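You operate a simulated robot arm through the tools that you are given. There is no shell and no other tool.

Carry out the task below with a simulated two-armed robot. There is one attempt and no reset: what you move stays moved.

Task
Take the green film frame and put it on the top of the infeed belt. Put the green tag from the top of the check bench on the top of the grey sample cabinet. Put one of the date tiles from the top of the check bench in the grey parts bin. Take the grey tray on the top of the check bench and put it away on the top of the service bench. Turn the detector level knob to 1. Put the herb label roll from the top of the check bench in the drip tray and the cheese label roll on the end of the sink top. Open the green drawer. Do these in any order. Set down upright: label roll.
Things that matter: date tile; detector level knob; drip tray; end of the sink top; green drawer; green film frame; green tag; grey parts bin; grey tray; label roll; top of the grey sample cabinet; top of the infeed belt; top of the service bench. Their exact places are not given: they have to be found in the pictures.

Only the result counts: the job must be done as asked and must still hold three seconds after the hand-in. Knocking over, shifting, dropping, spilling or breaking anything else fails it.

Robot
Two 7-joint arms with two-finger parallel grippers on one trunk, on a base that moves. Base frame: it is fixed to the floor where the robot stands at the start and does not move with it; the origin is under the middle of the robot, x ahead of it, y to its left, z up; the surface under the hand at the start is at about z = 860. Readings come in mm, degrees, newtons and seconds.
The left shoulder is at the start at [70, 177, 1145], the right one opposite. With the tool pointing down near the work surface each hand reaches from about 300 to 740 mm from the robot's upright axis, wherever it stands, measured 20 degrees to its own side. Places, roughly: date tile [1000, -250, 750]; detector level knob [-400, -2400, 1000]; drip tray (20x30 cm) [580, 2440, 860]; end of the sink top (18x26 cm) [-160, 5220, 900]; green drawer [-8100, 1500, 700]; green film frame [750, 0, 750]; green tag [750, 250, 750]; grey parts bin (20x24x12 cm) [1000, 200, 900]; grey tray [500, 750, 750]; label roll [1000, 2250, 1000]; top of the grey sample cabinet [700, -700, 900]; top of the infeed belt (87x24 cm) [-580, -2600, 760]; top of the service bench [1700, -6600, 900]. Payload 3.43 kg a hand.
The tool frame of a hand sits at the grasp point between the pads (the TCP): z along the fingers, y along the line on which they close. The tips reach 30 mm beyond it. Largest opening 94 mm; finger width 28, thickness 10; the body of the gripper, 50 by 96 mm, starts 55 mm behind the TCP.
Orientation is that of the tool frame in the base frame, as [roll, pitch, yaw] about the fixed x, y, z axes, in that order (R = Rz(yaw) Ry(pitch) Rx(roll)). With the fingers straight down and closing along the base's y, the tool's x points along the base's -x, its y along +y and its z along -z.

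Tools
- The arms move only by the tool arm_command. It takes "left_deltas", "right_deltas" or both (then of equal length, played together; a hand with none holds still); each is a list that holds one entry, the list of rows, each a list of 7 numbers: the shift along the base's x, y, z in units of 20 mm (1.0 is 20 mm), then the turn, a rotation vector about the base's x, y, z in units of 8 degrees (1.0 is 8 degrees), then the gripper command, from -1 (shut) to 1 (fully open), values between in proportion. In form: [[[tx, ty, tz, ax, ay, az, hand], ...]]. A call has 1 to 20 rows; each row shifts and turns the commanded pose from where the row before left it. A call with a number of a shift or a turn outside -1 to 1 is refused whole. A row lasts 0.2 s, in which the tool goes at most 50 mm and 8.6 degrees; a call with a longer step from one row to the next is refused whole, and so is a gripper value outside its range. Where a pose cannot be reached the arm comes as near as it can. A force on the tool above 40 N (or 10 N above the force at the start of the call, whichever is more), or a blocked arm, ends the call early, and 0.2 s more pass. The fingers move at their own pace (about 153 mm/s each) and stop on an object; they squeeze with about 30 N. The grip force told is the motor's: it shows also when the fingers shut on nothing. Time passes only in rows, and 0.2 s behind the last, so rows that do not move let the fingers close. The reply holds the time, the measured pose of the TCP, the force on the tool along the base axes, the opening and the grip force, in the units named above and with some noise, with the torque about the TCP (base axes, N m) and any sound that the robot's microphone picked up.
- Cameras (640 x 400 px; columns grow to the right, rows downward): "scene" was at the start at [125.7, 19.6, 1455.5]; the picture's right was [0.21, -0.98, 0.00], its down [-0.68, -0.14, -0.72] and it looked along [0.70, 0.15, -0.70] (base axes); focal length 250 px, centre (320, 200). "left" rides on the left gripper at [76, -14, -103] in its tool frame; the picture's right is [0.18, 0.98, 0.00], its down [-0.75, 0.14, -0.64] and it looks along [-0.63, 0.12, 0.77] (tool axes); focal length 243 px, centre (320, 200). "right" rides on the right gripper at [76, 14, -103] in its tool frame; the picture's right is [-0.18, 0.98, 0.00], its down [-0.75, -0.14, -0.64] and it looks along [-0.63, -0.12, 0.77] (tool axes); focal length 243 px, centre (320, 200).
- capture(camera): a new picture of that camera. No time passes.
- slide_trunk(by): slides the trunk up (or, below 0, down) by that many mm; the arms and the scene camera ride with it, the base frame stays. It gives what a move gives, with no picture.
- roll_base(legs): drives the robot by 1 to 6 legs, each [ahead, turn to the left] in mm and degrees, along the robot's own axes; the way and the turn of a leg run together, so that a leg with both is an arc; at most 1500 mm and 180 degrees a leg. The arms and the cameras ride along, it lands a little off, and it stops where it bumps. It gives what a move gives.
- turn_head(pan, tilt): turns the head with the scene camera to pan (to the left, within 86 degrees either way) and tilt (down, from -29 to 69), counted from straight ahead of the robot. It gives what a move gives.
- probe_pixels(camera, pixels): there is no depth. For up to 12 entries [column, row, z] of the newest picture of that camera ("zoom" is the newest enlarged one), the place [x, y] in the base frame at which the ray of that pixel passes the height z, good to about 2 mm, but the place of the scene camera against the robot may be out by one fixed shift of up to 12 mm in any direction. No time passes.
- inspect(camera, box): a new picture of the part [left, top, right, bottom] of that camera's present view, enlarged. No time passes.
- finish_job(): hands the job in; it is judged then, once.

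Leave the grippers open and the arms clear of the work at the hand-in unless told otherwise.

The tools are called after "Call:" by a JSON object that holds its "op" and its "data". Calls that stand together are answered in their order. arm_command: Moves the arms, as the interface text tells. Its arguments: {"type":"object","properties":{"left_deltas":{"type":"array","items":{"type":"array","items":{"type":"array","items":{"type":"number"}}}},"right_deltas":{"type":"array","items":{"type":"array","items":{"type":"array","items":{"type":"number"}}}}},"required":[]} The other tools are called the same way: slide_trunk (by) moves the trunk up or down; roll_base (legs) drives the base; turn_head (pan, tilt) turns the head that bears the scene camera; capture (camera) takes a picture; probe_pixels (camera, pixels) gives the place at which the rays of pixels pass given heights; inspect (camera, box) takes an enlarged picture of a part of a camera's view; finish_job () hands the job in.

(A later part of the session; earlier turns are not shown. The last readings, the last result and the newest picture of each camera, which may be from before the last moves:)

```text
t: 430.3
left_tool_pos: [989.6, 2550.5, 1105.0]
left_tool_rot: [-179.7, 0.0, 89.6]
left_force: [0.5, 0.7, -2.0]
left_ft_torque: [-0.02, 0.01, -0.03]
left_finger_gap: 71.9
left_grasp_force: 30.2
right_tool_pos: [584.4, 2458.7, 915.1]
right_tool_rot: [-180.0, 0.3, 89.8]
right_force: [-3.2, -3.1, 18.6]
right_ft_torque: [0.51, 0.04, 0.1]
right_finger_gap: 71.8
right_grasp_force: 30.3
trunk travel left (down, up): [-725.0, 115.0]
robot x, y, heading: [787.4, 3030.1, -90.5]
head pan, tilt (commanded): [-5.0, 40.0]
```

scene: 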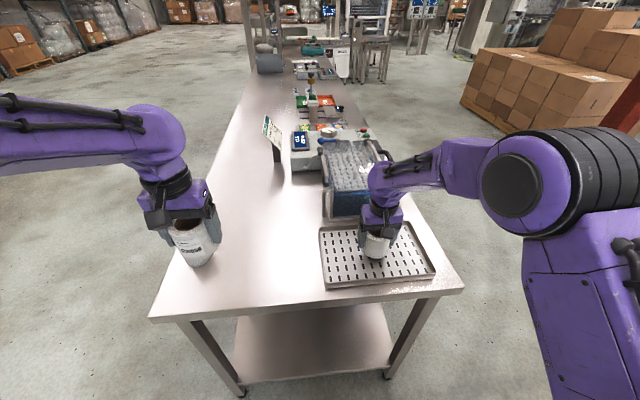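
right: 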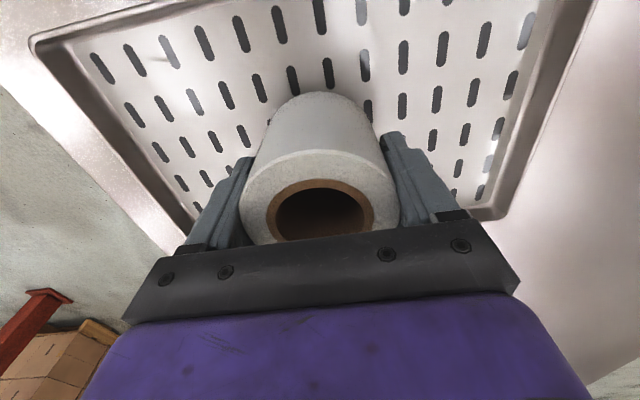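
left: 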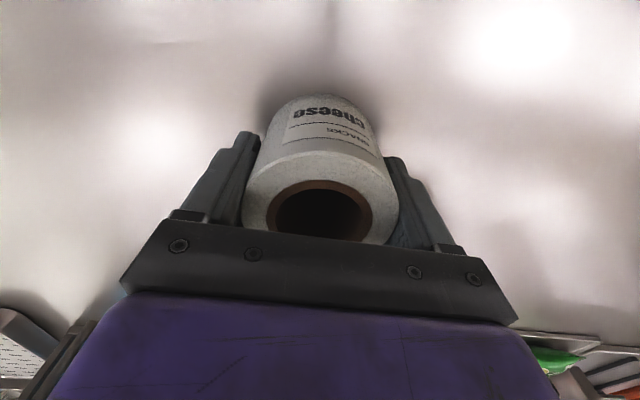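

Contact. I relax 2 mm, open fully and rise straight up.

Call:
{"op": "arm_command", "data": {"right_deltas": [[[0, 0, 0.09, 0, 0, 0, -1], [0, 0, 0, 0, 0, 0, 0.55], [0, 0, 0, 0, 0, 0, 0.8], [0, 0, 0, 0, 0, 0, 1], [0, 0, 0, 0, 0, 0, 1]]]}}

Call:
{"op": "capture", "data": {"camera": "right"}}

```text
t: 431.5
left_tool_pos: [989.5, 2549.3, 1105.5]
left_tool_rot: [-179.9, 0.0, 89.7]
left_force: [-0.3, 0.6, -2.5]
left_ft_torque: [-0.01, -0.04, -0.02]
left_finger_gap: 71.9
left_grasp_force: 29.7
right_tool_pos: [584.7, 2457.9, 914.5]
right_tool_rot: [-180.0, 0.0, 90.0]
right_force: [-1.1, 0.2, -1.2]
right_ft_torque: [0.02, 0.0, -0.02]
right_finger_gap: 94.0
right_grasp_force: 0.0
trunk travel left (down, up): [-725.0, 115.0]
robot x, y, heading: [783.5, 3026.6, -90.4]
head pan, tilt (commanded): [-5.0, 40.0]
```

```text
taken
```

right: 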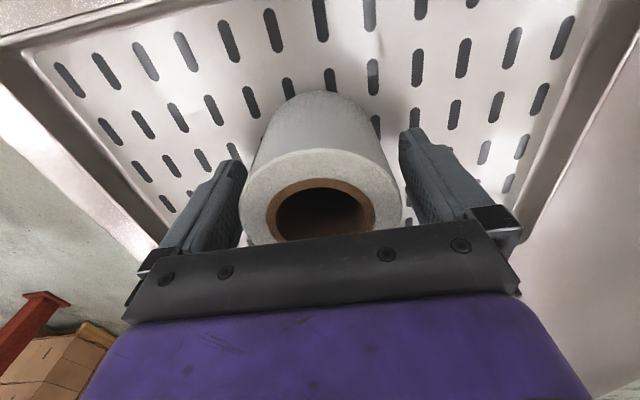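

Call:
{"op": "arm_command", "data": {"right_deltas": [[[0, 0, 0.3, 0, 0, 0, 1], [0, 0, 0.7, 0, 0, 0, 1], [0, 0, 0.9, 0, 0, 0, 1], [0, 0, 0.9, 0, 0, 0, 1], [0, 0, 0.9, 0, 0, 0, 1], [0, 0, 0.9, 0, 0, 0, 1], [0, 0, 0.9, 0, 0, 0, 1], [0, 0, 0.9, 0, 0, 0, 1], [0, 0, 0.9, 0, 0, 0, 1], [0, 0, 0.9, 0, 0, 0, 1], [0, 0, 0.9, 0, 0, 0, 1]]]}}

Call:
{"op": "capture", "data": {"camera": "right"}}

Call:
{"op": "capture", "data": {"camera": "scene"}}

```text
t: 433.9
left_tool_pos: [989.6, 2549.5, 1105.9]
left_tool_rot: [-179.9, 0.0, 89.7]
left_force: [0.1, 0.1, -2.3]
left_ft_torque: [-0.01, 0.0, 0.03]
left_finger_gap: 71.9
left_grasp_force: 30.0
right_tool_pos: [583.6, 2457.3, 1095.9]
right_tool_rot: [-180.0, -0.1, 89.9]
right_force: [0.4, -1.3, 0.9]
right_ft_torque: [0.0, -0.01, 0.02]
right_finger_gap: 94.1
right_grasp_force: 0.0
trunk travel left (down, up): [-725.0, 115.0]
robot x, y, heading: [787.5, 3027.8, -90.6]
head pan, tilt (commanded): [-5.0, 40.0]
```

```text
taken
```

right: 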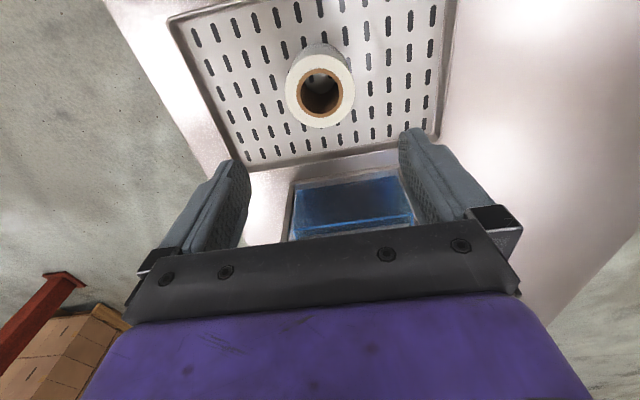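

```text
taken
```

scene: 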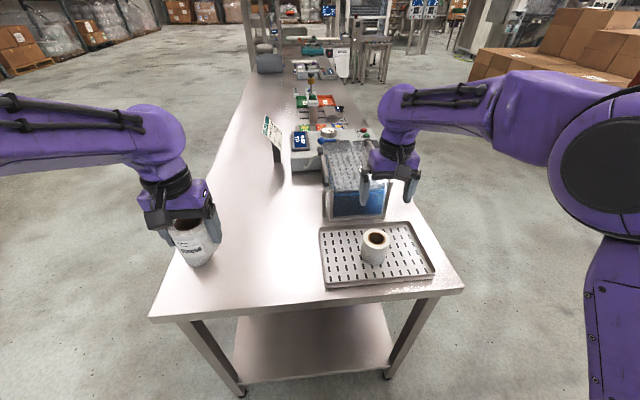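

The roll stands upright in the drip tray. I back off, turn around to face north and look at the wash-bay sink.

Call:
{"op": "roll_base", "data": {"legs": [[-220, 0], [0, 150]]}}

Call:
{"op": "turn_head", "data": {"pan": 40, "tilt": 15}}

Call:
{"op": "capture", "data": {"camera": "scene"}}

```text
t: 441.8
left_tool_pos: [855.4, 3768.0, 1105.7]
left_tool_rot: [-180.0, 0.0, -120.0]
left_force: [-0.1, 0.6, -2.0]
left_ft_torque: [0.0, -0.01, 0.0]
left_finger_gap: 72.3
left_grasp_force: 30.1
right_tool_pos: [1252.1, 3646.9, 1096.2]
right_tool_rot: [-180.0, -0.1, -119.9]
right_force: [0.1, -0.1, 0.6]
right_ft_torque: [0.02, -0.01, 0.0]
right_finger_gap: 94.0
right_grasp_force: 0.0
trunk travel left (down, up): [-725.0, 115.0]
robot x, y, heading: [792.5, 3250.8, 59.6]
head pan, tilt (commanded): [-5.0, 40.0]
```

```text
t: 442.9
left_tool_pos: [855.2, 3768.1, 1105.7]
left_tool_rot: [-179.8, 0.0, -119.9]
left_force: [0.2, -0.1, -1.8]
left_ft_torque: [0.02, 0.01, -0.05]
left_finger_gap: 72.2
left_grasp_force: 29.4
right_tool_pos: [1253.1, 3645.4, 1095.2]
right_tool_rot: [180.0, -0.1, -119.9]
right_force: [-0.3, -0.6, -0.1]
right_ft_torque: [0.02, 0.04, -0.03]
right_finger_gap: 93.9
right_grasp_force: 0.1
trunk travel left (down, up): [-725.0, 115.0]
robot x, y, heading: [789.1, 3250.3, 59.6]
head pan, tilt (commanded): [40.0, 15.0]
```

```text
taken
```

scene: 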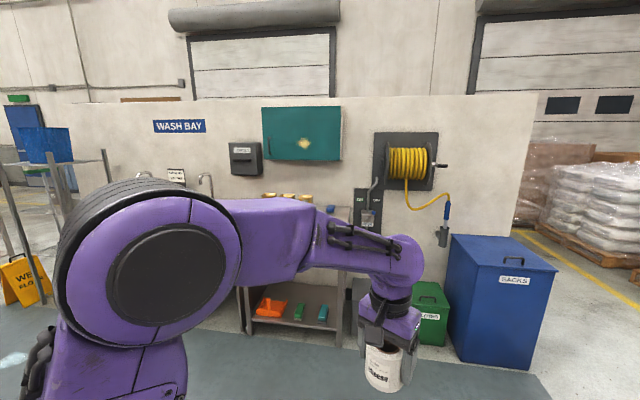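

I drive to a viewing place before the sink at about (40,4100), heading 90°.

Call:
{"op": "roll_base", "data": {"legs": [[0, 71.5], [1133, 0], [0, -41]]}}

Call:
{"op": "turn_head", "data": {"pan": 0, "tilt": 30}}

Call:
{"op": "capture", "data": {"camera": "scene"}}

```text
t: 453.7
left_tool_pos: [-170.8, 4576.6, 1105.6]
left_tool_rot: [-179.9, 0.1, -89.0]
left_force: [-0.2, 0.3, -1.2]
left_ft_torque: [0.03, 0.01, 0.0]
left_finger_gap: 71.8
left_grasp_force: 29.8
right_tool_pos: [231.1, 4676.7, 1095.7]
right_tool_rot: [-180.0, -0.1, -88.9]
right_force: [-0.4, -0.1, -0.2]
right_ft_torque: [-0.01, 0.0, -0.01]
right_finger_gap: 94.0
right_grasp_force: 0.0
trunk travel left (down, up): [-725.0, 115.0]
robot x, y, heading: [41.3, 4099.5, 90.8]
head pan, tilt (commanded): [40.0, 15.0]
```

```text
t: 454.7
left_tool_pos: [-172.8, 4575.9, 1104.9]
left_tool_rot: [-179.8, 0.0, -89.1]
left_force: [0.5, 0.3, -1.9]
left_ft_torque: [-0.02, 0.01, 0.03]
left_finger_gap: 72.2
left_grasp_force: 30.1
right_tool_pos: [232.3, 4675.8, 1096.5]
right_tool_rot: [-180.0, -0.1, -88.9]
right_force: [0.1, 0.6, 0.3]
right_ft_torque: [0.0, 0.0, -0.03]
right_finger_gap: 94.2
right_grasp_force: 0.0
trunk travel left (down, up): [-725.0, 115.0]
robot x, y, heading: [37.7, 4100.3, 90.7]
head pan, tilt (commanded): [0.0, 30.0]
```

```text
taken
```

scene: 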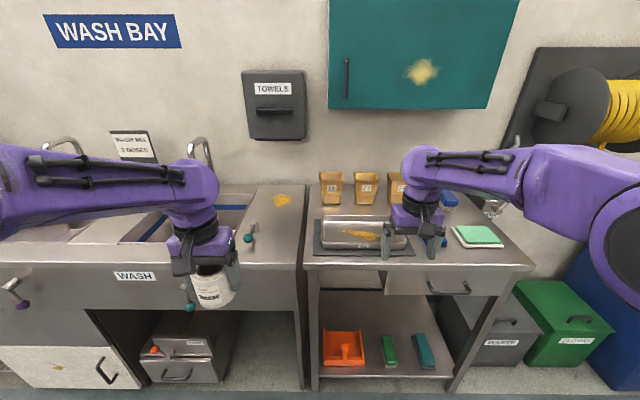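

The right end of the sink top is the free strip around (275,215), next to the basin. I probe it.

Call:
{"op": "probe_pixels", "data": {"camera": "scene", "pixels": [[272, 186, 900], [302, 186, 900], [300, 260, 900], [250, 235, 900], [275, 225, 900], [240, 258, 900], [258, 190, 900], [305, 262, 900]]}}

Call:
{"op": "inspect", "data": {"camera": "scene", "box": [190, 160, 340, 320]}}

```text
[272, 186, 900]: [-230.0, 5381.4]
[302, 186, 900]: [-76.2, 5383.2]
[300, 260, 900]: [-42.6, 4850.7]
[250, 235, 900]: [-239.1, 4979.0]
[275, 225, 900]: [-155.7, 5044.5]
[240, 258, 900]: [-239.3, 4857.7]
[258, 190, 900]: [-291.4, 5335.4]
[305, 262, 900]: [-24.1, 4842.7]
```

```text
2.50 times, centred on (265, 240) of scene
```

zoom: 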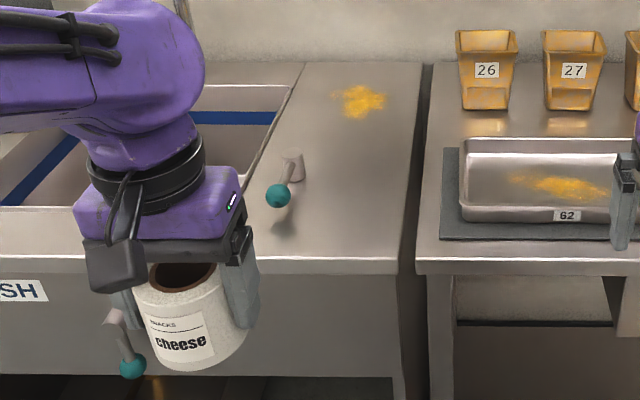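

The free end is bounded by the basin and the right edge; a small lever with a teal knob stands at its front-left. I first retract the right hand (up and back) so it stays clear of the side table.

Call:
{"op": "arm_command", "data": {"right_deltas": [[[0.2, -0.8, 0.4, 0, 0, 0, 0.5], [0.2, -0.8, 0.4, 0, 0, 0, 0.5], [0.2, -0.8, 0.4, 0, 0, 0, 0.5], [0.2, -0.8, 0.4, 0, 0, 0, 0.5], [0.2, -0.8, 0.4, 0, 0, 0, 0.5], [0.2, -0.8, 0.2, 0, 0, 0, 0.5], [0.2, -0.5, 0.2, 0, 0, 0, 0.5]]]}}

Call:
{"op": "roll_base", "data": {"legs": [[300, 0]]}}

Call:
{"op": "turn_head", "data": {"pan": 5, "tilt": 40}}

Call:
{"op": "capture", "data": {"camera": "scene"}}

Call:
{"op": "capture", "data": {"camera": "left"}}

```text
t: 456.3
left_tool_pos: [-169.2, 4575.3, 1106.2]
left_tool_rot: [179.9, 0.0, -89.1]
left_force: [0.2, -0.1, -1.9]
left_ft_torque: [-0.01, 0.04, -0.01]
left_finger_gap: 72.0
left_grasp_force: 30.1
right_tool_pos: [263.3, 4569.2, 1144.7]
right_tool_rot: [179.8, -0.1, -88.9]
right_force: [0.4, 0.5, 0.3]
right_ft_torque: [0.04, 0.03, 0.0]
right_finger_gap: 70.4
right_grasp_force: 0.0
trunk travel left (down, up): [-725.0, 115.0]
robot x, y, heading: [37.3, 4100.9, 90.8]
head pan, tilt (commanded): [0.0, 30.0]
```

```text
t: 458.4
left_tool_pos: [-175.2, 4871.8, 1105.7]
left_tool_rot: [-179.9, 0.1, -89.1]
left_force: [-1.3, 0.3, -1.6]
left_ft_torque: [0.01, 0.0, 0.04]
left_finger_gap: 72.1
left_grasp_force: 29.6
right_tool_pos: [255.1, 4866.3, 1144.6]
right_tool_rot: [-180.0, -0.1, -88.9]
right_force: [0.0, -0.4, -0.7]
right_ft_torque: [-0.05, -0.01, 0.0]
right_finger_gap: 70.7
right_grasp_force: 0.0
trunk travel left (down, up): [-725.0, 115.0]
robot x, y, heading: [34.4, 4394.5, 90.9]
head pan, tilt (commanded): [0.0, 30.0]
```

```text
t: 459.1
left_tool_pos: [-174.8, 4873.5, 1104.6]
left_tool_rot: [-179.9, 0.0, -89.1]
left_force: [-0.8, 0.8, -1.7]
left_ft_torque: [-0.01, 0.01, 0.04]
left_finger_gap: 71.5
left_grasp_force: 30.3
right_tool_pos: [254.9, 4868.6, 1143.0]
right_tool_rot: [-180.0, -0.1, -88.9]
right_force: [1.3, 1.0, 0.1]
right_ft_torque: [-0.01, 0.01, -0.01]
right_finger_gap: 70.5
right_grasp_force: 0.1
trunk travel left (down, up): [-725.0, 115.0]
robot x, y, heading: [30.7, 4404.2, 90.9]
head pan, tilt (commanded): [5.0, 40.0]
```

```text
taken
```

scene: 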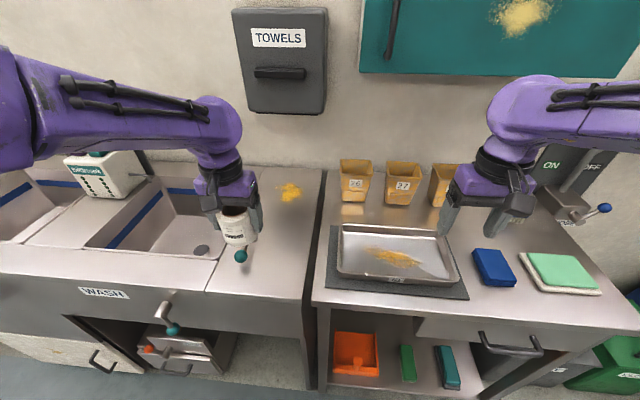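

```text
taken
```

left: 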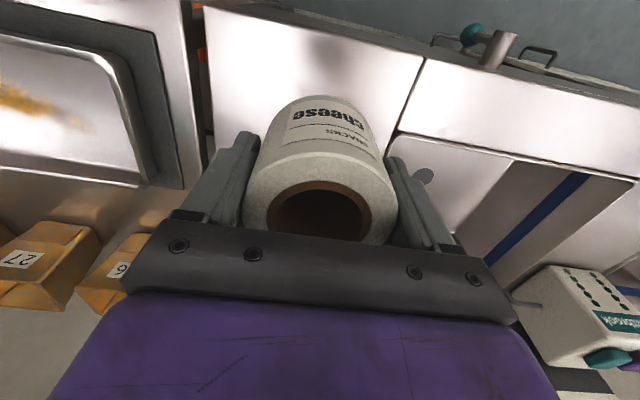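

I zoom in to locate the small lever beneath the held roll.

Call:
{"op": "inspect", "data": {"camera": "scene", "box": [180, 160, 330, 310]}}

Call:
{"op": "probe_pixels", "data": {"camera": "left", "pixels": [[205, 10, 900], [423, 58, 900], [398, 132, 900], [210, 130, 900], [205, 10, 880], [423, 58, 880], [398, 132, 880], [210, 130, 880]]}}

```text
2.67 times, centred on (255, 235) of scene
```

zoom: 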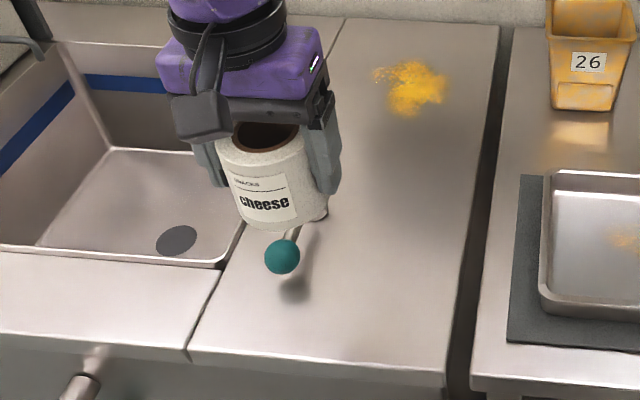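

```text
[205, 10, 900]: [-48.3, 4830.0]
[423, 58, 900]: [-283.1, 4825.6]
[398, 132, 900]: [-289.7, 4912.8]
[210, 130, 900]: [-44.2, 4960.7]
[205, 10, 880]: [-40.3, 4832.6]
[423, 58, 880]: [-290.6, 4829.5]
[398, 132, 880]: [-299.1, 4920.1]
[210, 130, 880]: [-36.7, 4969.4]
```

Call:
{"op": "inspect", "data": {"camera": "scene", "box": [180, 160, 330, 310]}}

Call:
{"op": "probe_pixels", "data": {"camera": "zoom", "pixels": [[412, 90, 880], [412, 90, 900], [380, 115, 900], [445, 380, 900], [445, 380, 880], [498, 28, 900], [335, 18, 900], [283, 257, 940], [283, 257, 960], [295, 292, 900], [190, 358, 900], [190, 358, 880]]}}

```text
2.67 times, centred on (255, 235) of scene
```

zoom: 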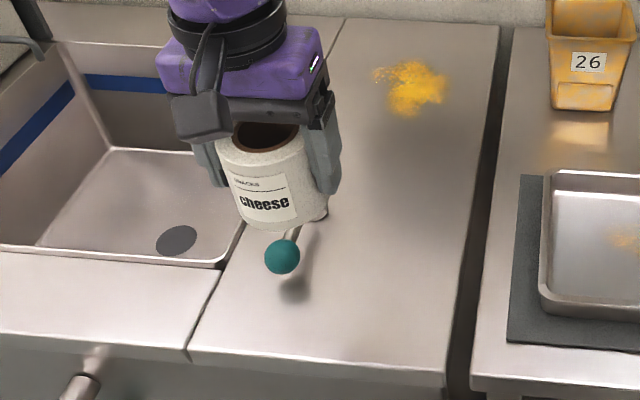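

```text
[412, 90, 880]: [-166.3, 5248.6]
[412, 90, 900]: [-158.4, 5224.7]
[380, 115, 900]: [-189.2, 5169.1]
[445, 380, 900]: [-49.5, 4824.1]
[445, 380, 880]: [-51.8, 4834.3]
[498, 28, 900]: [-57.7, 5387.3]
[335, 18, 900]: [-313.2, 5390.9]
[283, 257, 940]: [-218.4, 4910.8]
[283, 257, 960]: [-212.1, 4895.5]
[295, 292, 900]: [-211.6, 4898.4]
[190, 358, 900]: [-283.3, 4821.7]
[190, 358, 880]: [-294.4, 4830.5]
```

Sink top z≈900; region centre ≈ (−160,5220). I'll set the roll at about (−150,5150), in front of the yellow stain. I drive ahead 145 mm.

Call:
{"op": "roll_base", "data": {"legs": [[145, 0]]}}

Call:
{"op": "arm_command", "data": {"left_deltas": [[[0.2, 0.9, 0, 0, 0, 0, -1], [0.2, 0.9, 0, 0, 0, 0, -1], [0.2, 0.9, 0, 0, 0, 0, -1], [0.2, 0.9, 0, 0, 0, 0, -1], [0.2, 0.9, 0, 0, 0, 0, -1], [0.2, 0.9, 0, 0, 0, 0, -1], [0.2, 0.7, 0, 0, 0, 0, -1], [0, 0, 0, 0, 0, 0, -1]]]}}

Call:
{"op": "capture", "data": {"camera": "scene"}}

Call:
{"op": "capture", "data": {"camera": "left"}}

```text
t: 460.4
left_tool_pos: [-179.0, 5015.4, 1106.2]
left_tool_rot: [-180.0, 0.1, -89.0]
left_force: [0.0, -0.5, -1.8]
left_ft_torque: [0.03, 0.01, 0.02]
left_finger_gap: 71.7
left_grasp_force: 29.5
right_tool_pos: [252.7, 5010.1, 1144.7]
right_tool_rot: [180.0, 0.1, -88.8]
right_force: [0.5, -0.5, -0.3]
right_ft_torque: [-0.01, -0.01, 0.03]
right_finger_gap: 70.4
right_grasp_force: 0.0
trunk travel left (down, up): [-725.0, 115.0]
robot x, y, heading: [31.8, 4538.9, 90.8]
head pan, tilt (commanded): [5.0, 40.0]
```

```text
t: 462.2
left_tool_pos: [-151.4, 5137.9, 1104.3]
left_tool_rot: [-179.8, 0.0, -89.0]
left_force: [0.1, 0.2, -1.4]
left_ft_torque: [-0.03, 0.0, 0.03]
left_finger_gap: 71.7
left_grasp_force: 30.3
right_tool_pos: [252.4, 5010.8, 1144.7]
right_tool_rot: [-180.0, 0.0, -88.6]
right_force: [-0.1, -0.2, 0.1]
right_ft_torque: [-0.01, 0.03, -0.01]
right_finger_gap: 70.8
right_grasp_force: 0.1
trunk travel left (down, up): [-725.0, 115.0]
robot x, y, heading: [30.7, 4541.3, 91.0]
head pan, tilt (commanded): [5.0, 40.0]
```

```text
taken
```

scene: 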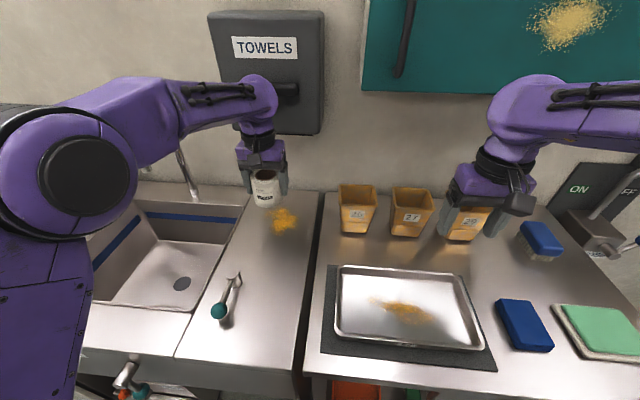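

```text
taken
```

left: 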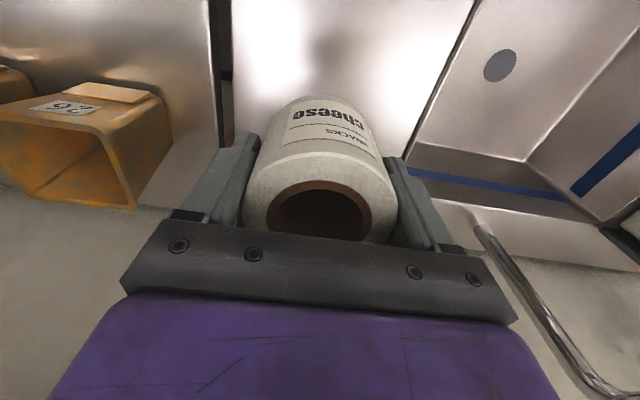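

Clear of the dispenser and faucet. I lower to z≈970.

Call:
{"op": "arm_command", "data": {"left_deltas": [[[0, 0, -0.8, 0, 0, 0, -1], [0, 0, -0.95, 0, 0, 0, -1], [0, 0, -0.95, 0, 0, 0, -1], [0, 0, -0.95, 0, 0, 0, -1], [0, 0, -0.95, 0, 0, 0, -1], [0, 0, -0.95, 0, 0, 0, -1], [0, 0, -0.95, 0, 0, 0, -1], [0, 0, 0, 0, 0, 0, -1]]]}}

Call:
{"op": "capture", "data": {"camera": "scene"}}

Call:
{"op": "capture", "data": {"camera": "left"}}

```text
t: 464.1
left_tool_pos: [-151.1, 5139.9, 975.3]
left_tool_rot: [180.0, 0.0, -89.0]
left_force: [0.6, 1.2, -1.4]
left_ft_torque: [-0.03, 0.01, -0.02]
left_finger_gap: 72.0
left_grasp_force: 29.8
right_tool_pos: [252.4, 5011.8, 1146.0]
right_tool_rot: [-180.0, 0.0, -88.8]
right_force: [0.5, 0.3, 0.0]
right_ft_torque: [-0.01, -0.01, 0.01]
right_finger_gap: 70.2
right_grasp_force: 0.2
trunk travel left (down, up): [-725.0, 115.0]
robot x, y, heading: [31.4, 4539.6, 91.0]
head pan, tilt (commanded): [5.0, 40.0]
```

```text
taken
```

scene: 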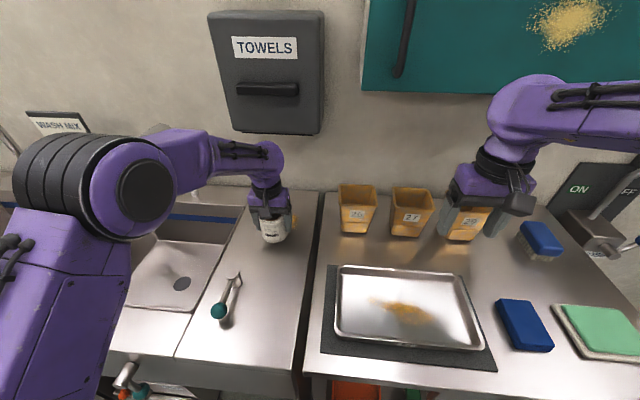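

```text
taken
```

left: 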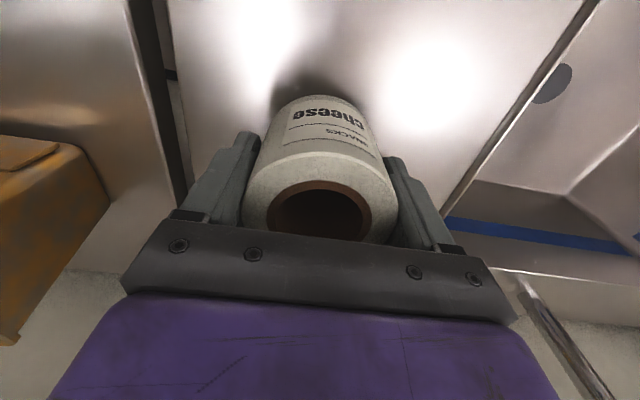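

I shift 20 mm further back (y≈5160) and lower in small steps.

Call:
{"op": "arm_command", "data": {"left_deltas": [[[0, 0.6, 0, 0, 0, 0, -1], [0, 0.5, -0.3, 0, 0, 0, -1], [0, 0, -0.4, 0, 0, 0, -1], [0, 0, -0.3, 0, 0, 0, -1], [0, 0, 0, 0, 0, 0, -1]]]}}

Call:
{"op": "arm_command", "data": {"left_deltas": [[[0, 0, -0.1, 0, 0, 0, -1], [0, 0, -0.1, 0, 0, 0, -1]]]}}

Call:
{"op": "arm_command", "data": {"left_deltas": [[[0, 0, -0.1, 0, 0, 0, -1]]]}}

Call:
{"op": "arm_command", "data": {"left_deltas": [[[0, 0, -0.1, 0, 0, 0, -1]]]}}

```text
t: 465.2
left_tool_pos: [-149.0, 5161.6, 955.8]
left_tool_rot: [-180.0, 0.0, -89.0]
left_force: [0.2, 0.1, -1.2]
left_ft_torque: [-0.02, 0.04, -0.01]
left_finger_gap: 71.9
left_grasp_force: 30.4
right_tool_pos: [251.8, 5011.4, 1145.0]
right_tool_rot: [-179.9, 0.0, -88.8]
right_force: [-0.4, 0.2, -0.6]
right_ft_torque: [-0.02, 0.01, -0.01]
right_finger_gap: 70.4
right_grasp_force: 0.2
trunk travel left (down, up): [-725.0, 115.0]
robot x, y, heading: [33.3, 4541.0, 91.1]
head pan, tilt (commanded): [5.0, 40.0]
```

```text
t: 465.9
left_tool_pos: [-150.8, 5160.8, 951.6]
left_tool_rot: [-179.9, -0.1, -88.9]
left_force: [0.3, 0.4, -1.8]
left_ft_torque: [0.02, -0.03, 0.0]
left_finger_gap: 71.8
left_grasp_force: 29.8
right_tool_pos: [252.8, 5011.0, 1144.2]
right_tool_rot: [179.9, -0.1, -88.9]
right_force: [-0.1, 0.3, 0.7]
right_ft_torque: [-0.01, 0.01, -0.02]
right_finger_gap: 70.5
right_grasp_force: 0.1
trunk travel left (down, up): [-725.0, 115.0]
robot x, y, heading: [36.1, 4544.5, 91.2]
head pan, tilt (commanded): [5.0, 40.0]
```

```text
t: 466.2
left_tool_pos: [-149.8, 5162.1, 948.9]
left_tool_rot: [-180.0, 0.0, -89.0]
left_force: [0.1, -0.3, -1.4]
left_ft_torque: [-0.02, -0.02, 0.03]
left_finger_gap: 72.2
left_grasp_force: 30.2
right_tool_pos: [253.3, 5011.6, 1144.5]
right_tool_rot: [180.0, 0.0, -88.8]
right_force: [0.2, -0.2, 0.1]
right_ft_torque: [0.01, 0.03, -0.03]
right_finger_gap: 70.6
right_grasp_force: 0.1
trunk travel left (down, up): [-725.0, 115.0]
robot x, y, heading: [32.4, 4542.0, 90.8]
head pan, tilt (commanded): [5.0, 40.0]
```

```text
t: 466.6
left_tool_pos: [-148.7, 5162.2, 947.6]
left_tool_rot: [-179.9, 0.1, -89.0]
left_force: [-1.0, 0.7, 0.0]
left_ft_torque: [-0.09, 0.02, -0.01]
left_finger_gap: 72.0
left_grasp_force: 30.4
right_tool_pos: [253.0, 5012.1, 1145.0]
right_tool_rot: [180.0, 0.0, -88.8]
right_force: [0.0, 0.3, 0.4]
right_ft_torque: [0.0, 0.02, 0.0]
right_finger_gap: 70.4
right_grasp_force: 0.0
trunk travel left (down, up): [-725.0, 115.0]
robot x, y, heading: [35.1, 4538.1, 90.8]
head pan, tilt (commanded): [5.0, 40.0]
```

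Starting to touch. One more millimetre, then release.

Call:
{"op": "arm_command", "data": {"left_deltas": [[[0, 0, -0.06, 0, 0, 0, -1]]]}}

Call:
{"op": "arm_command", "data": {"left_deltas": [[[0, 0, 0, 0, 0, 0, 0.55], [0, 0, 0, 0, 0, 0, 0.8], [0, 0, 0, 0, 0, 0, 1], [0, 0, 0, 0, 0, 0, 1]]]}}

Call:
{"op": "capture", "data": {"camera": "left"}}

```text
t: 467.1
left_tool_pos: [-151.4, 5161.2, 948.2]
left_tool_rot: [-179.9, 0.3, -89.0]
left_force: [1.2, 0.6, 7.0]
left_ft_torque: [-0.28, 0.04, -0.04]
left_finger_gap: 71.9
left_grasp_force: 30.2
right_tool_pos: [253.3, 5010.0, 1145.6]
right_tool_rot: [179.9, 0.0, -88.9]
right_force: [0.0, 0.0, 0.6]
right_ft_torque: [-0.03, 0.01, -0.04]
right_finger_gap: 70.4
right_grasp_force: 0.1
trunk travel left (down, up): [-725.0, 115.0]
robot x, y, heading: [34.6, 4537.3, 90.7]
head pan, tilt (commanded): [5.0, 40.0]
```

```text
t: 468.1
left_tool_pos: [-150.0, 5161.8, 946.1]
left_tool_rot: [-179.9, -0.1, -88.9]
left_force: [0.6, 0.5, 0.5]
left_ft_torque: [0.05, 0.0, 0.02]
left_finger_gap: 93.8
left_grasp_force: 0.0
right_tool_pos: [252.6, 5012.4, 1145.0]
right_tool_rot: [179.9, 0.0, -88.8]
right_force: [0.9, 0.1, 0.5]
right_ft_torque: [-0.02, -0.02, 0.0]
right_finger_gap: 70.2
right_grasp_force: 0.0
trunk travel left (down, up): [-725.0, 115.0]
robot x, y, heading: [34.0, 4538.7, 90.7]
head pan, tilt (commanded): [5.0, 40.0]
```

```text
taken
```

left: 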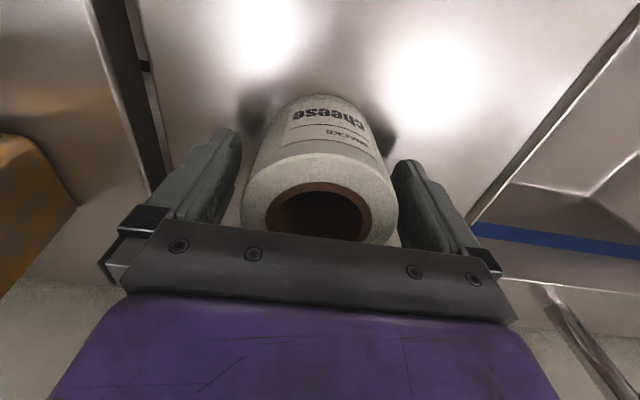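

Released. I raise the left hand straight up and draw it back toward the robot.

Call:
{"op": "arm_command", "data": {"left_deltas": [[[0, 0, 0.3, 0, 0, 0, 1], [0, 0, 0.7, 0, 0, 0, 1], [0, 0, 0.9, 0, 0, 0, 1], [0, 0, 0.9, 0, 0, 0, 1], [0, 0, 0.9, 0, 0, 0, 1], [0, 0, 0.9, 0, 0, 0, 1], [0, 0, 0.9, 0, 0, 0, 1], [0, -0.5, 0.9, 0, 0, 0, 1], [0, -0.9, 0.5, 0, 0, 0, 1], [0, -0.9, 0.3, 0, 0, 0, 1], [0, -0.9, 0, 0, 0, 0, 1], [0, -0.9, 0, 0, 0, 0, 0.5], [0, -0.9, 0, 0, 0, 0, 0.5]]]}}

Call:
{"op": "capture", "data": {"camera": "scene"}}

Call:
{"op": "capture", "data": {"camera": "left"}}

```text
t: 470.9
left_tool_pos: [-149.5, 5060.4, 1089.9]
left_tool_rot: [-179.9, 0.1, -88.9]
left_force: [0.5, 0.1, 0.0]
left_ft_torque: [0.03, 0.01, 0.0]
left_finger_gap: 70.7
left_grasp_force: 0.0
right_tool_pos: [251.7, 5010.5, 1144.9]
right_tool_rot: [180.0, 0.0, -88.8]
right_force: [-0.2, 0.1, -1.0]
right_ft_torque: [0.0, 0.04, -0.01]
right_finger_gap: 70.5
right_grasp_force: 0.0
trunk travel left (down, up): [-725.0, 115.0]
robot x, y, heading: [33.6, 4545.6, 90.9]
head pan, tilt (commanded): [5.0, 40.0]
```

```text
taken
```

scene: 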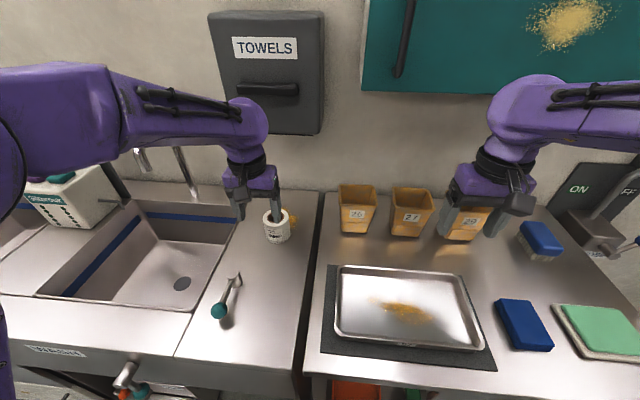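

```text
taken
```

left: 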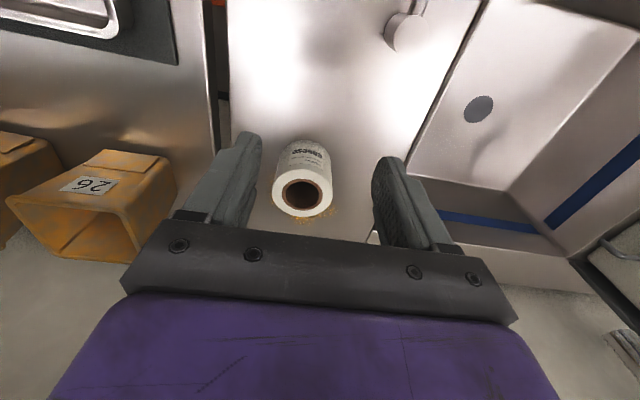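

The cheese roll stands on the sink end. Next I go to check the label of the roll in the drip tray from the bench's front side: back off 500, turn around, drive to about (−300,2000).

Call:
{"op": "roll_base", "data": {"legs": [[-500, 0], [0, 169.5], [1050, 0], [1000, 0], [0, 100]]}}

Call:
{"op": "turn_head", "data": {"pan": 27, "tilt": 20}}

Call:
{"op": "capture", "data": {"camera": "scene"}}

```text
t: 494.8
left_tool_pos: [264.2, 2225.3, 1090.1]
left_tool_rot: [-179.9, -0.1, -177.6]
left_force: [0.6, -0.3, 0.5]
left_ft_torque: [-0.01, -0.01, 0.0]
left_finger_gap: 70.6
left_grasp_force: 0.0
right_tool_pos: [226.3, 1820.9, 1144.7]
right_tool_rot: [180.0, 0.0, -177.4]
right_force: [-0.4, -0.5, -0.6]
right_ft_torque: [-0.01, 0.0, 0.05]
right_finger_gap: 70.4
right_grasp_force: 0.0
trunk travel left (down, up): [-725.0, 115.0]
robot x, y, heading: [-252.7, 2025.3, 2.4]
head pan, tilt (commanded): [5.0, 40.0]
```

```text
t: 495.6
left_tool_pos: [264.1, 2223.9, 1091.5]
left_tool_rot: [-180.0, 0.1, -177.6]
left_force: [0.0, 0.4, -0.2]
left_ft_torque: [-0.01, -0.03, 0.03]
left_finger_gap: 70.5
left_grasp_force: 0.0
right_tool_pos: [226.1, 1819.4, 1144.5]
right_tool_rot: [180.0, 0.0, -177.4]
right_force: [1.1, 0.2, -0.1]
right_ft_torque: [0.06, 0.03, -0.02]
right_finger_gap: 70.3
right_grasp_force: 0.1
trunk travel left (down, up): [-725.0, 115.0]
robot x, y, heading: [-253.0, 2029.1, 2.1]
head pan, tilt (commanded): [27.0, 20.0]
```

```text
taken
```

scene: 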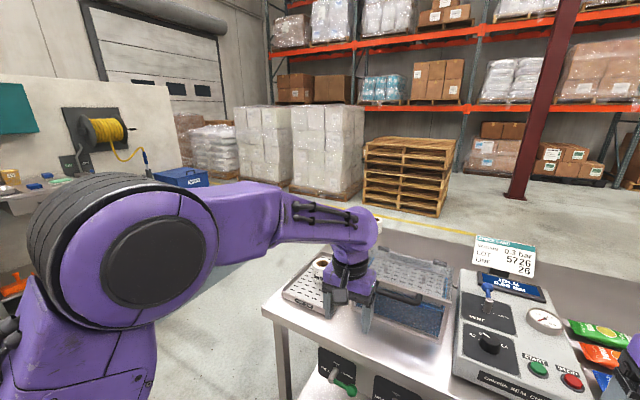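

The left hand hides the roll. I move it up and to the left to clear the view.

Call:
{"op": "arm_command", "data": {"left_deltas": [[[-0.2, 0.9, 0.5, 0, 0, 0, 0.5], [-0.2, 0.9, 0.5, 0, 0, 0, 0.5], [-0.2, 0.9, 0.5, 0, 0, 0, 0.5], [-0.2, 0.9, 0.5, 0, 0, 0, 0.5], [-0.2, 0.9, 0.5, 0, 0, 0, 0.5], [-0.2, 0.9, 0.5, 0, 0, 0, 0.5], [-0.2, 0.9, 0.5, 0, 0, 0, 0.5], [-0.2, 0.9, 0.5, 0, 0, 0, 0.5]]]}}

Call:
{"op": "inspect", "data": {"camera": "scene", "box": [260, 220, 460, 350]}}

```text
t: 497.4
left_tool_pos: [233.3, 2369.7, 1169.6]
left_tool_rot: [-179.9, 0.0, -177.7]
left_force: [-0.3, -0.4, 0.6]
left_ft_torque: [-0.01, -0.03, 0.0]
left_finger_gap: 70.5
left_grasp_force: 0.2
right_tool_pos: [225.5, 1820.3, 1145.3]
right_tool_rot: [-179.9, 0.0, -177.4]
right_force: [-0.2, 0.4, -0.6]
right_ft_torque: [0.03, 0.03, -0.03]
right_finger_gap: 70.4
right_grasp_force: 0.1
trunk travel left (down, up): [-725.0, 115.0]
robot x, y, heading: [-249.2, 2030.5, 2.5]
head pan, tilt (commanded): [27.0, 20.0]
```

```text
3.08 times, centred on (360, 285) of scene
```

zoom: 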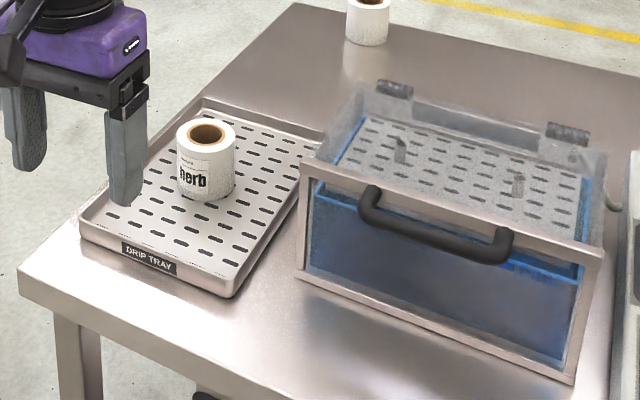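

The label reads "herb" and the tray "DRIP TRAY" – correct. Now the green drawer far to the west: I return the left hand, turn to face −x and look.

Call:
{"op": "arm_command", "data": {"left_deltas": [[[0, -0.8, 0, 0, 0, 0, 0.5], [0, -0.8, 0, 0, 0, 0, 0.5], [0, -0.8, 0, 0, 0, 0, 0.5], [0, -0.8, 0, 0, 0, 0, 0.5]]]}}

Call:
{"op": "roll_base", "data": {"legs": [[-200, 0], [0, 178]]}}

Call:
{"op": "turn_head", "data": {"pan": 0, "tilt": 12}}

Call:
{"op": "capture", "data": {"camera": "scene"}}

```text
t: 498.4
left_tool_pos: [232.7, 2303.2, 1171.8]
left_tool_rot: [-180.0, 0.0, -177.6]
left_force: [-0.6, -0.2, -0.3]
left_ft_torque: [-0.02, 0.0, 0.0]
left_finger_gap: 70.4
left_grasp_force: 0.1
right_tool_pos: [225.5, 1818.9, 1144.4]
right_tool_rot: [179.8, 0.0, -177.4]
right_force: [0.0, 0.0, -0.2]
right_ft_torque: [-0.02, 0.03, -0.02]
right_finger_gap: 70.3
right_grasp_force: 0.0
trunk travel left (down, up): [-725.0, 115.0]
robot x, y, heading: [-245.8, 2024.4, 2.5]
head pan, tilt (commanded): [27.0, 20.0]
```

```text
t: 507.3
left_tool_pos: [-935.3, 1748.3, 1169.7]
left_tool_rot: [-179.9, 0.0, 1.6]
left_force: [0.5, 0.2, -0.6]
left_ft_torque: [-0.04, 0.03, 0.02]
left_finger_gap: 70.6
left_grasp_force: 0.1
right_tool_pos: [-921.6, 2233.1, 1144.3]
right_tool_rot: [-180.0, -0.1, 1.9]
right_force: [-1.0, -0.3, -1.1]
right_ft_torque: [0.01, -0.01, 0.01]
right_finger_gap: 70.3
right_grasp_force: 0.0
trunk travel left (down, up): [-725.0, 115.0]
robot x, y, heading: [-451.0, 2015.1, -178.5]
head pan, tilt (commanded): [27.0, 20.0]
```

```text
t: 508.2
left_tool_pos: [-936.5, 1749.0, 1170.1]
left_tool_rot: [-179.9, -0.1, 1.7]
left_force: [-0.5, 0.1, 0.2]
left_ft_torque: [0.02, 0.03, -0.06]
left_finger_gap: 70.4
left_grasp_force: 0.1
right_tool_pos: [-922.7, 2233.1, 1144.8]
right_tool_rot: [179.9, 0.0, 1.9]
right_force: [-0.5, -0.2, 0.3]
right_ft_torque: [-0.01, 0.0, 0.0]
right_finger_gap: 70.5
right_grasp_force: 0.1
trunk travel left (down, up): [-725.0, 115.0]
robot x, y, heading: [-448.6, 2016.8, -178.2]
head pan, tilt (commanded): [0.0, 12.0]
```

```text
taken
```

scene: 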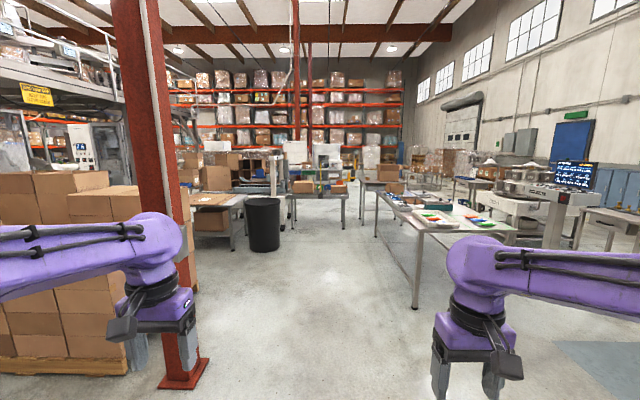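

A corridor leads west. I zoom in at the centre where the green drawer should be (about 7.6 m ahead).

Call:
{"op": "inspect", "data": {"camera": "scene", "box": [190, 130, 430, 270]}}

Call:
{"op": "probe_pixels", "data": {"camera": "scene", "pixels": [[180, 385, 0], [263, 250, 0], [415, 305, 0], [378, 235, 0], [232, 247, 0], [293, 225, 0], [340, 225, 0]]}}

```text
2.67 times, centred on (310, 200) of scene
```

zoom: 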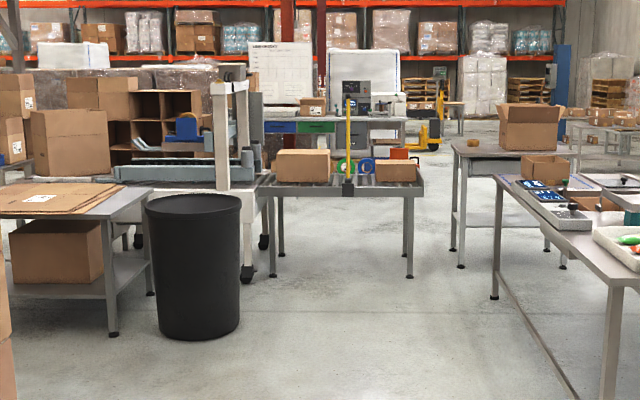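

```text
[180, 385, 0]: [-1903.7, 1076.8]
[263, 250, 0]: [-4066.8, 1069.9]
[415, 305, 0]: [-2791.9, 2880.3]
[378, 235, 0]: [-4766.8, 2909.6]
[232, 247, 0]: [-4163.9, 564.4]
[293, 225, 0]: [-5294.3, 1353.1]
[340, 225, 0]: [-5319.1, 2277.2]
```

The green drawer sits in a bench behind a roller table. I look right and left to find a wide enough path.

Call:
{"op": "turn_head", "data": {"pan": -40, "tilt": 18}}

Call:
{"op": "capture", "data": {"camera": "scene"}}

Call:
{"op": "turn_head", "data": {"pan": 40, "tilt": 15}}

Call:
{"op": "capture", "data": {"camera": "scene"}}

```text
t: 509.3
left_tool_pos: [-935.9, 1748.6, 1170.2]
left_tool_rot: [-180.0, 0.0, 1.6]
left_force: [0.7, -1.0, -0.7]
left_ft_torque: [0.01, 0.03, 0.01]
left_finger_gap: 70.4
left_grasp_force: 0.1
right_tool_pos: [-922.3, 2232.9, 1144.2]
right_tool_rot: [179.9, -0.1, 1.9]
right_force: [0.3, 0.0, 0.2]
right_ft_torque: [-0.01, 0.03, -0.01]
right_finger_gap: 70.7
right_grasp_force: 0.0
trunk travel left (down, up): [-725.0, 115.0]
robot x, y, heading: [-447.4, 2020.3, -178.6]
head pan, tilt (commanded): [-40.0, 18.0]
```

```text
taken
```

scene: 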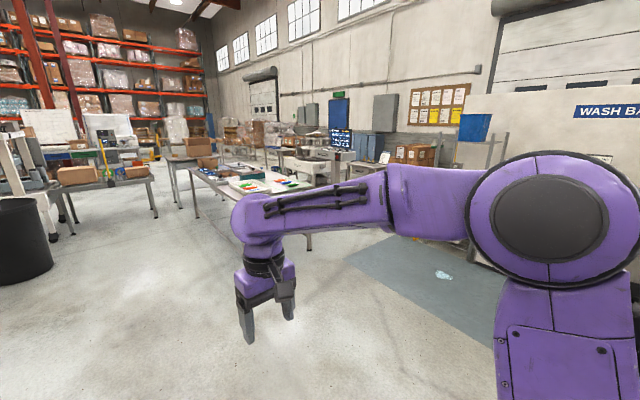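

```text
t: 510.8
left_tool_pos: [-935.2, 1748.1, 1170.2]
left_tool_rot: [-179.8, 0.0, 1.8]
left_force: [0.0, 0.6, 0.2]
left_ft_torque: [-0.04, -0.03, 0.01]
left_finger_gap: 70.3
left_grasp_force: 0.1
right_tool_pos: [-922.1, 2233.6, 1145.0]
right_tool_rot: [-179.9, 0.0, 1.9]
right_force: [0.8, 0.2, -0.2]
right_ft_torque: [0.02, -0.01, -0.03]
right_finger_gap: 70.6
right_grasp_force: 0.1
trunk travel left (down, up): [-725.0, 115.0]
robot x, y, heading: [-447.6, 2018.4, -178.7]
head pan, tilt (commanded): [40.0, 15.0]
```

```text
taken
```

scene: 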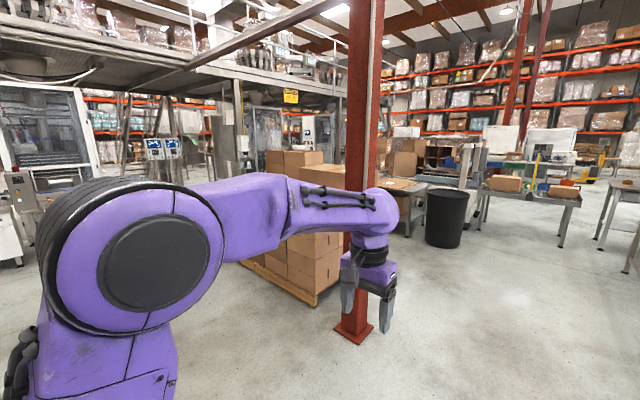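

I drive ahead 2.2 m along the corridor and look again.

Call:
{"op": "roll_base", "data": {"legs": [[0, -2], [1400, 0], [900, 0]]}}

Call:
{"op": "turn_head", "data": {"pan": 0, "tilt": 18}}

Call:
{"op": "capture", "data": {"camera": "scene"}}

Call:
{"op": "inspect", "data": {"camera": "scene", "box": [190, 90, 430, 260]}}

```text
t: 522.5
left_tool_pos: [-3248.3, 1797.9, 1170.8]
left_tool_rot: [-179.9, 0.1, -0.8]
left_force: [0.2, 0.0, -0.1]
left_ft_torque: [-0.02, 0.03, 0.0]
left_finger_gap: 70.7
left_grasp_force: 0.1
right_tool_pos: [-3214.7, 2282.2, 1145.0]
right_tool_rot: [179.9, 0.0, -0.6]
right_force: [-0.6, 0.8, 0.6]
right_ft_torque: [-0.01, 0.0, 0.03]
right_finger_gap: 70.3
right_grasp_force: 0.1
trunk travel left (down, up): [-725.0, 115.0]
robot x, y, heading: [-2754.1, 2044.2, 178.9]
head pan, tilt (commanded): [40.0, 15.0]
```

```text
t: 523.6
left_tool_pos: [-3250.2, 1797.6, 1170.5]
left_tool_rot: [-180.0, 0.0, -0.8]
left_force: [-0.7, -0.8, 0.0]
left_ft_torque: [0.01, -0.04, -0.02]
left_finger_gap: 70.5
left_grasp_force: 0.1
right_tool_pos: [-3214.9, 2281.2, 1144.4]
right_tool_rot: [180.0, 0.0, -0.6]
right_force: [-0.1, 0.4, 1.3]
right_ft_torque: [0.01, -0.02, -0.01]
right_finger_gap: 70.7
right_grasp_force: 0.1
trunk travel left (down, up): [-725.0, 115.0]
robot x, y, heading: [-2751.4, 2046.7, 178.9]
head pan, tilt (commanded): [0.0, 18.0]
```

```text
taken
```

scene: 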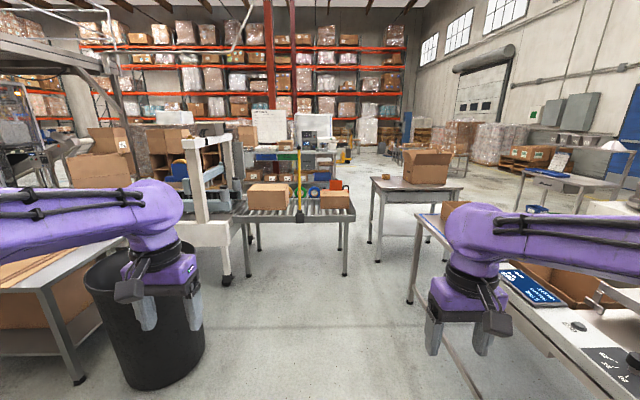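

```text
2.35 times, centred on (310, 175) of scene
```

zoom: 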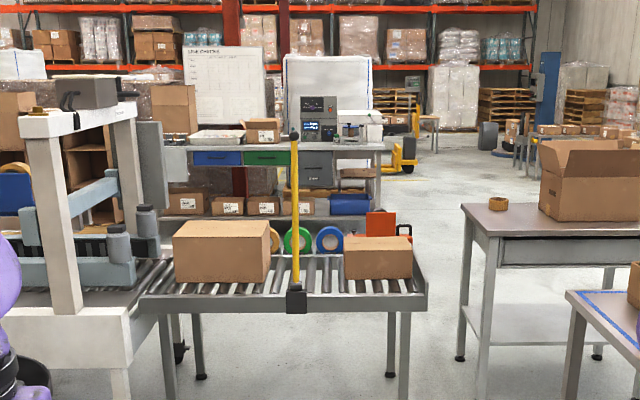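

Call:
{"op": "probe_pixels", "data": {"camera": "scene", "pixels": [[345, 276, 0], [378, 263, 0], [369, 242, 0], [410, 303, 0], [340, 250, 0], [355, 213, 900], [370, 178, 900], [225, 285, 0], [205, 355, 0], [417, 213, 880]]}}

Call:
{"op": "turn_head", "data": {"pan": -10, "tilt": 30}}

Call:
{"op": "capture", "data": {"camera": "scene"}}

```text
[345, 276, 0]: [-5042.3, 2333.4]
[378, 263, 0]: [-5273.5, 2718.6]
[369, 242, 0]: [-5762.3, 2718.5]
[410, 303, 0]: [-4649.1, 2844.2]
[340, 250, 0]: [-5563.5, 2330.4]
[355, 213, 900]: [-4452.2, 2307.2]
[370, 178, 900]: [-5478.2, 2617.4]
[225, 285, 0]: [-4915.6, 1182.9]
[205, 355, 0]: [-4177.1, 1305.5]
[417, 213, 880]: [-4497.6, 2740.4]
```

```text
t: 524.4
left_tool_pos: [-3248.4, 1796.9, 1170.3]
left_tool_rot: [-180.0, -0.1, -0.9]
left_force: [0.0, -0.4, -0.2]
left_ft_torque: [0.01, 0.02, -0.01]
left_finger_gap: 70.5
left_grasp_force: 0.0
right_tool_pos: [-3215.8, 2281.7, 1144.9]
right_tool_rot: [179.9, -0.1, -0.6]
right_force: [-0.7, -0.1, 0.0]
right_ft_torque: [-0.02, 0.04, -0.01]
right_finger_gap: 70.6
right_grasp_force: 0.1
trunk travel left (down, up): [-725.0, 115.0]
robot x, y, heading: [-2748.7, 2047.2, 179.2]
head pan, tilt (commanded): [-10.0, 30.0]
```

```text
taken
```

scene: 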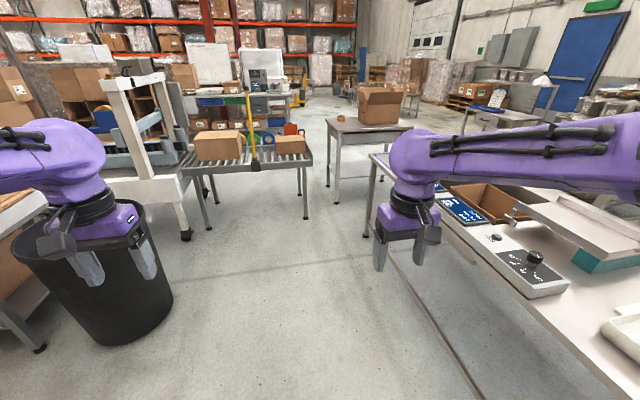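

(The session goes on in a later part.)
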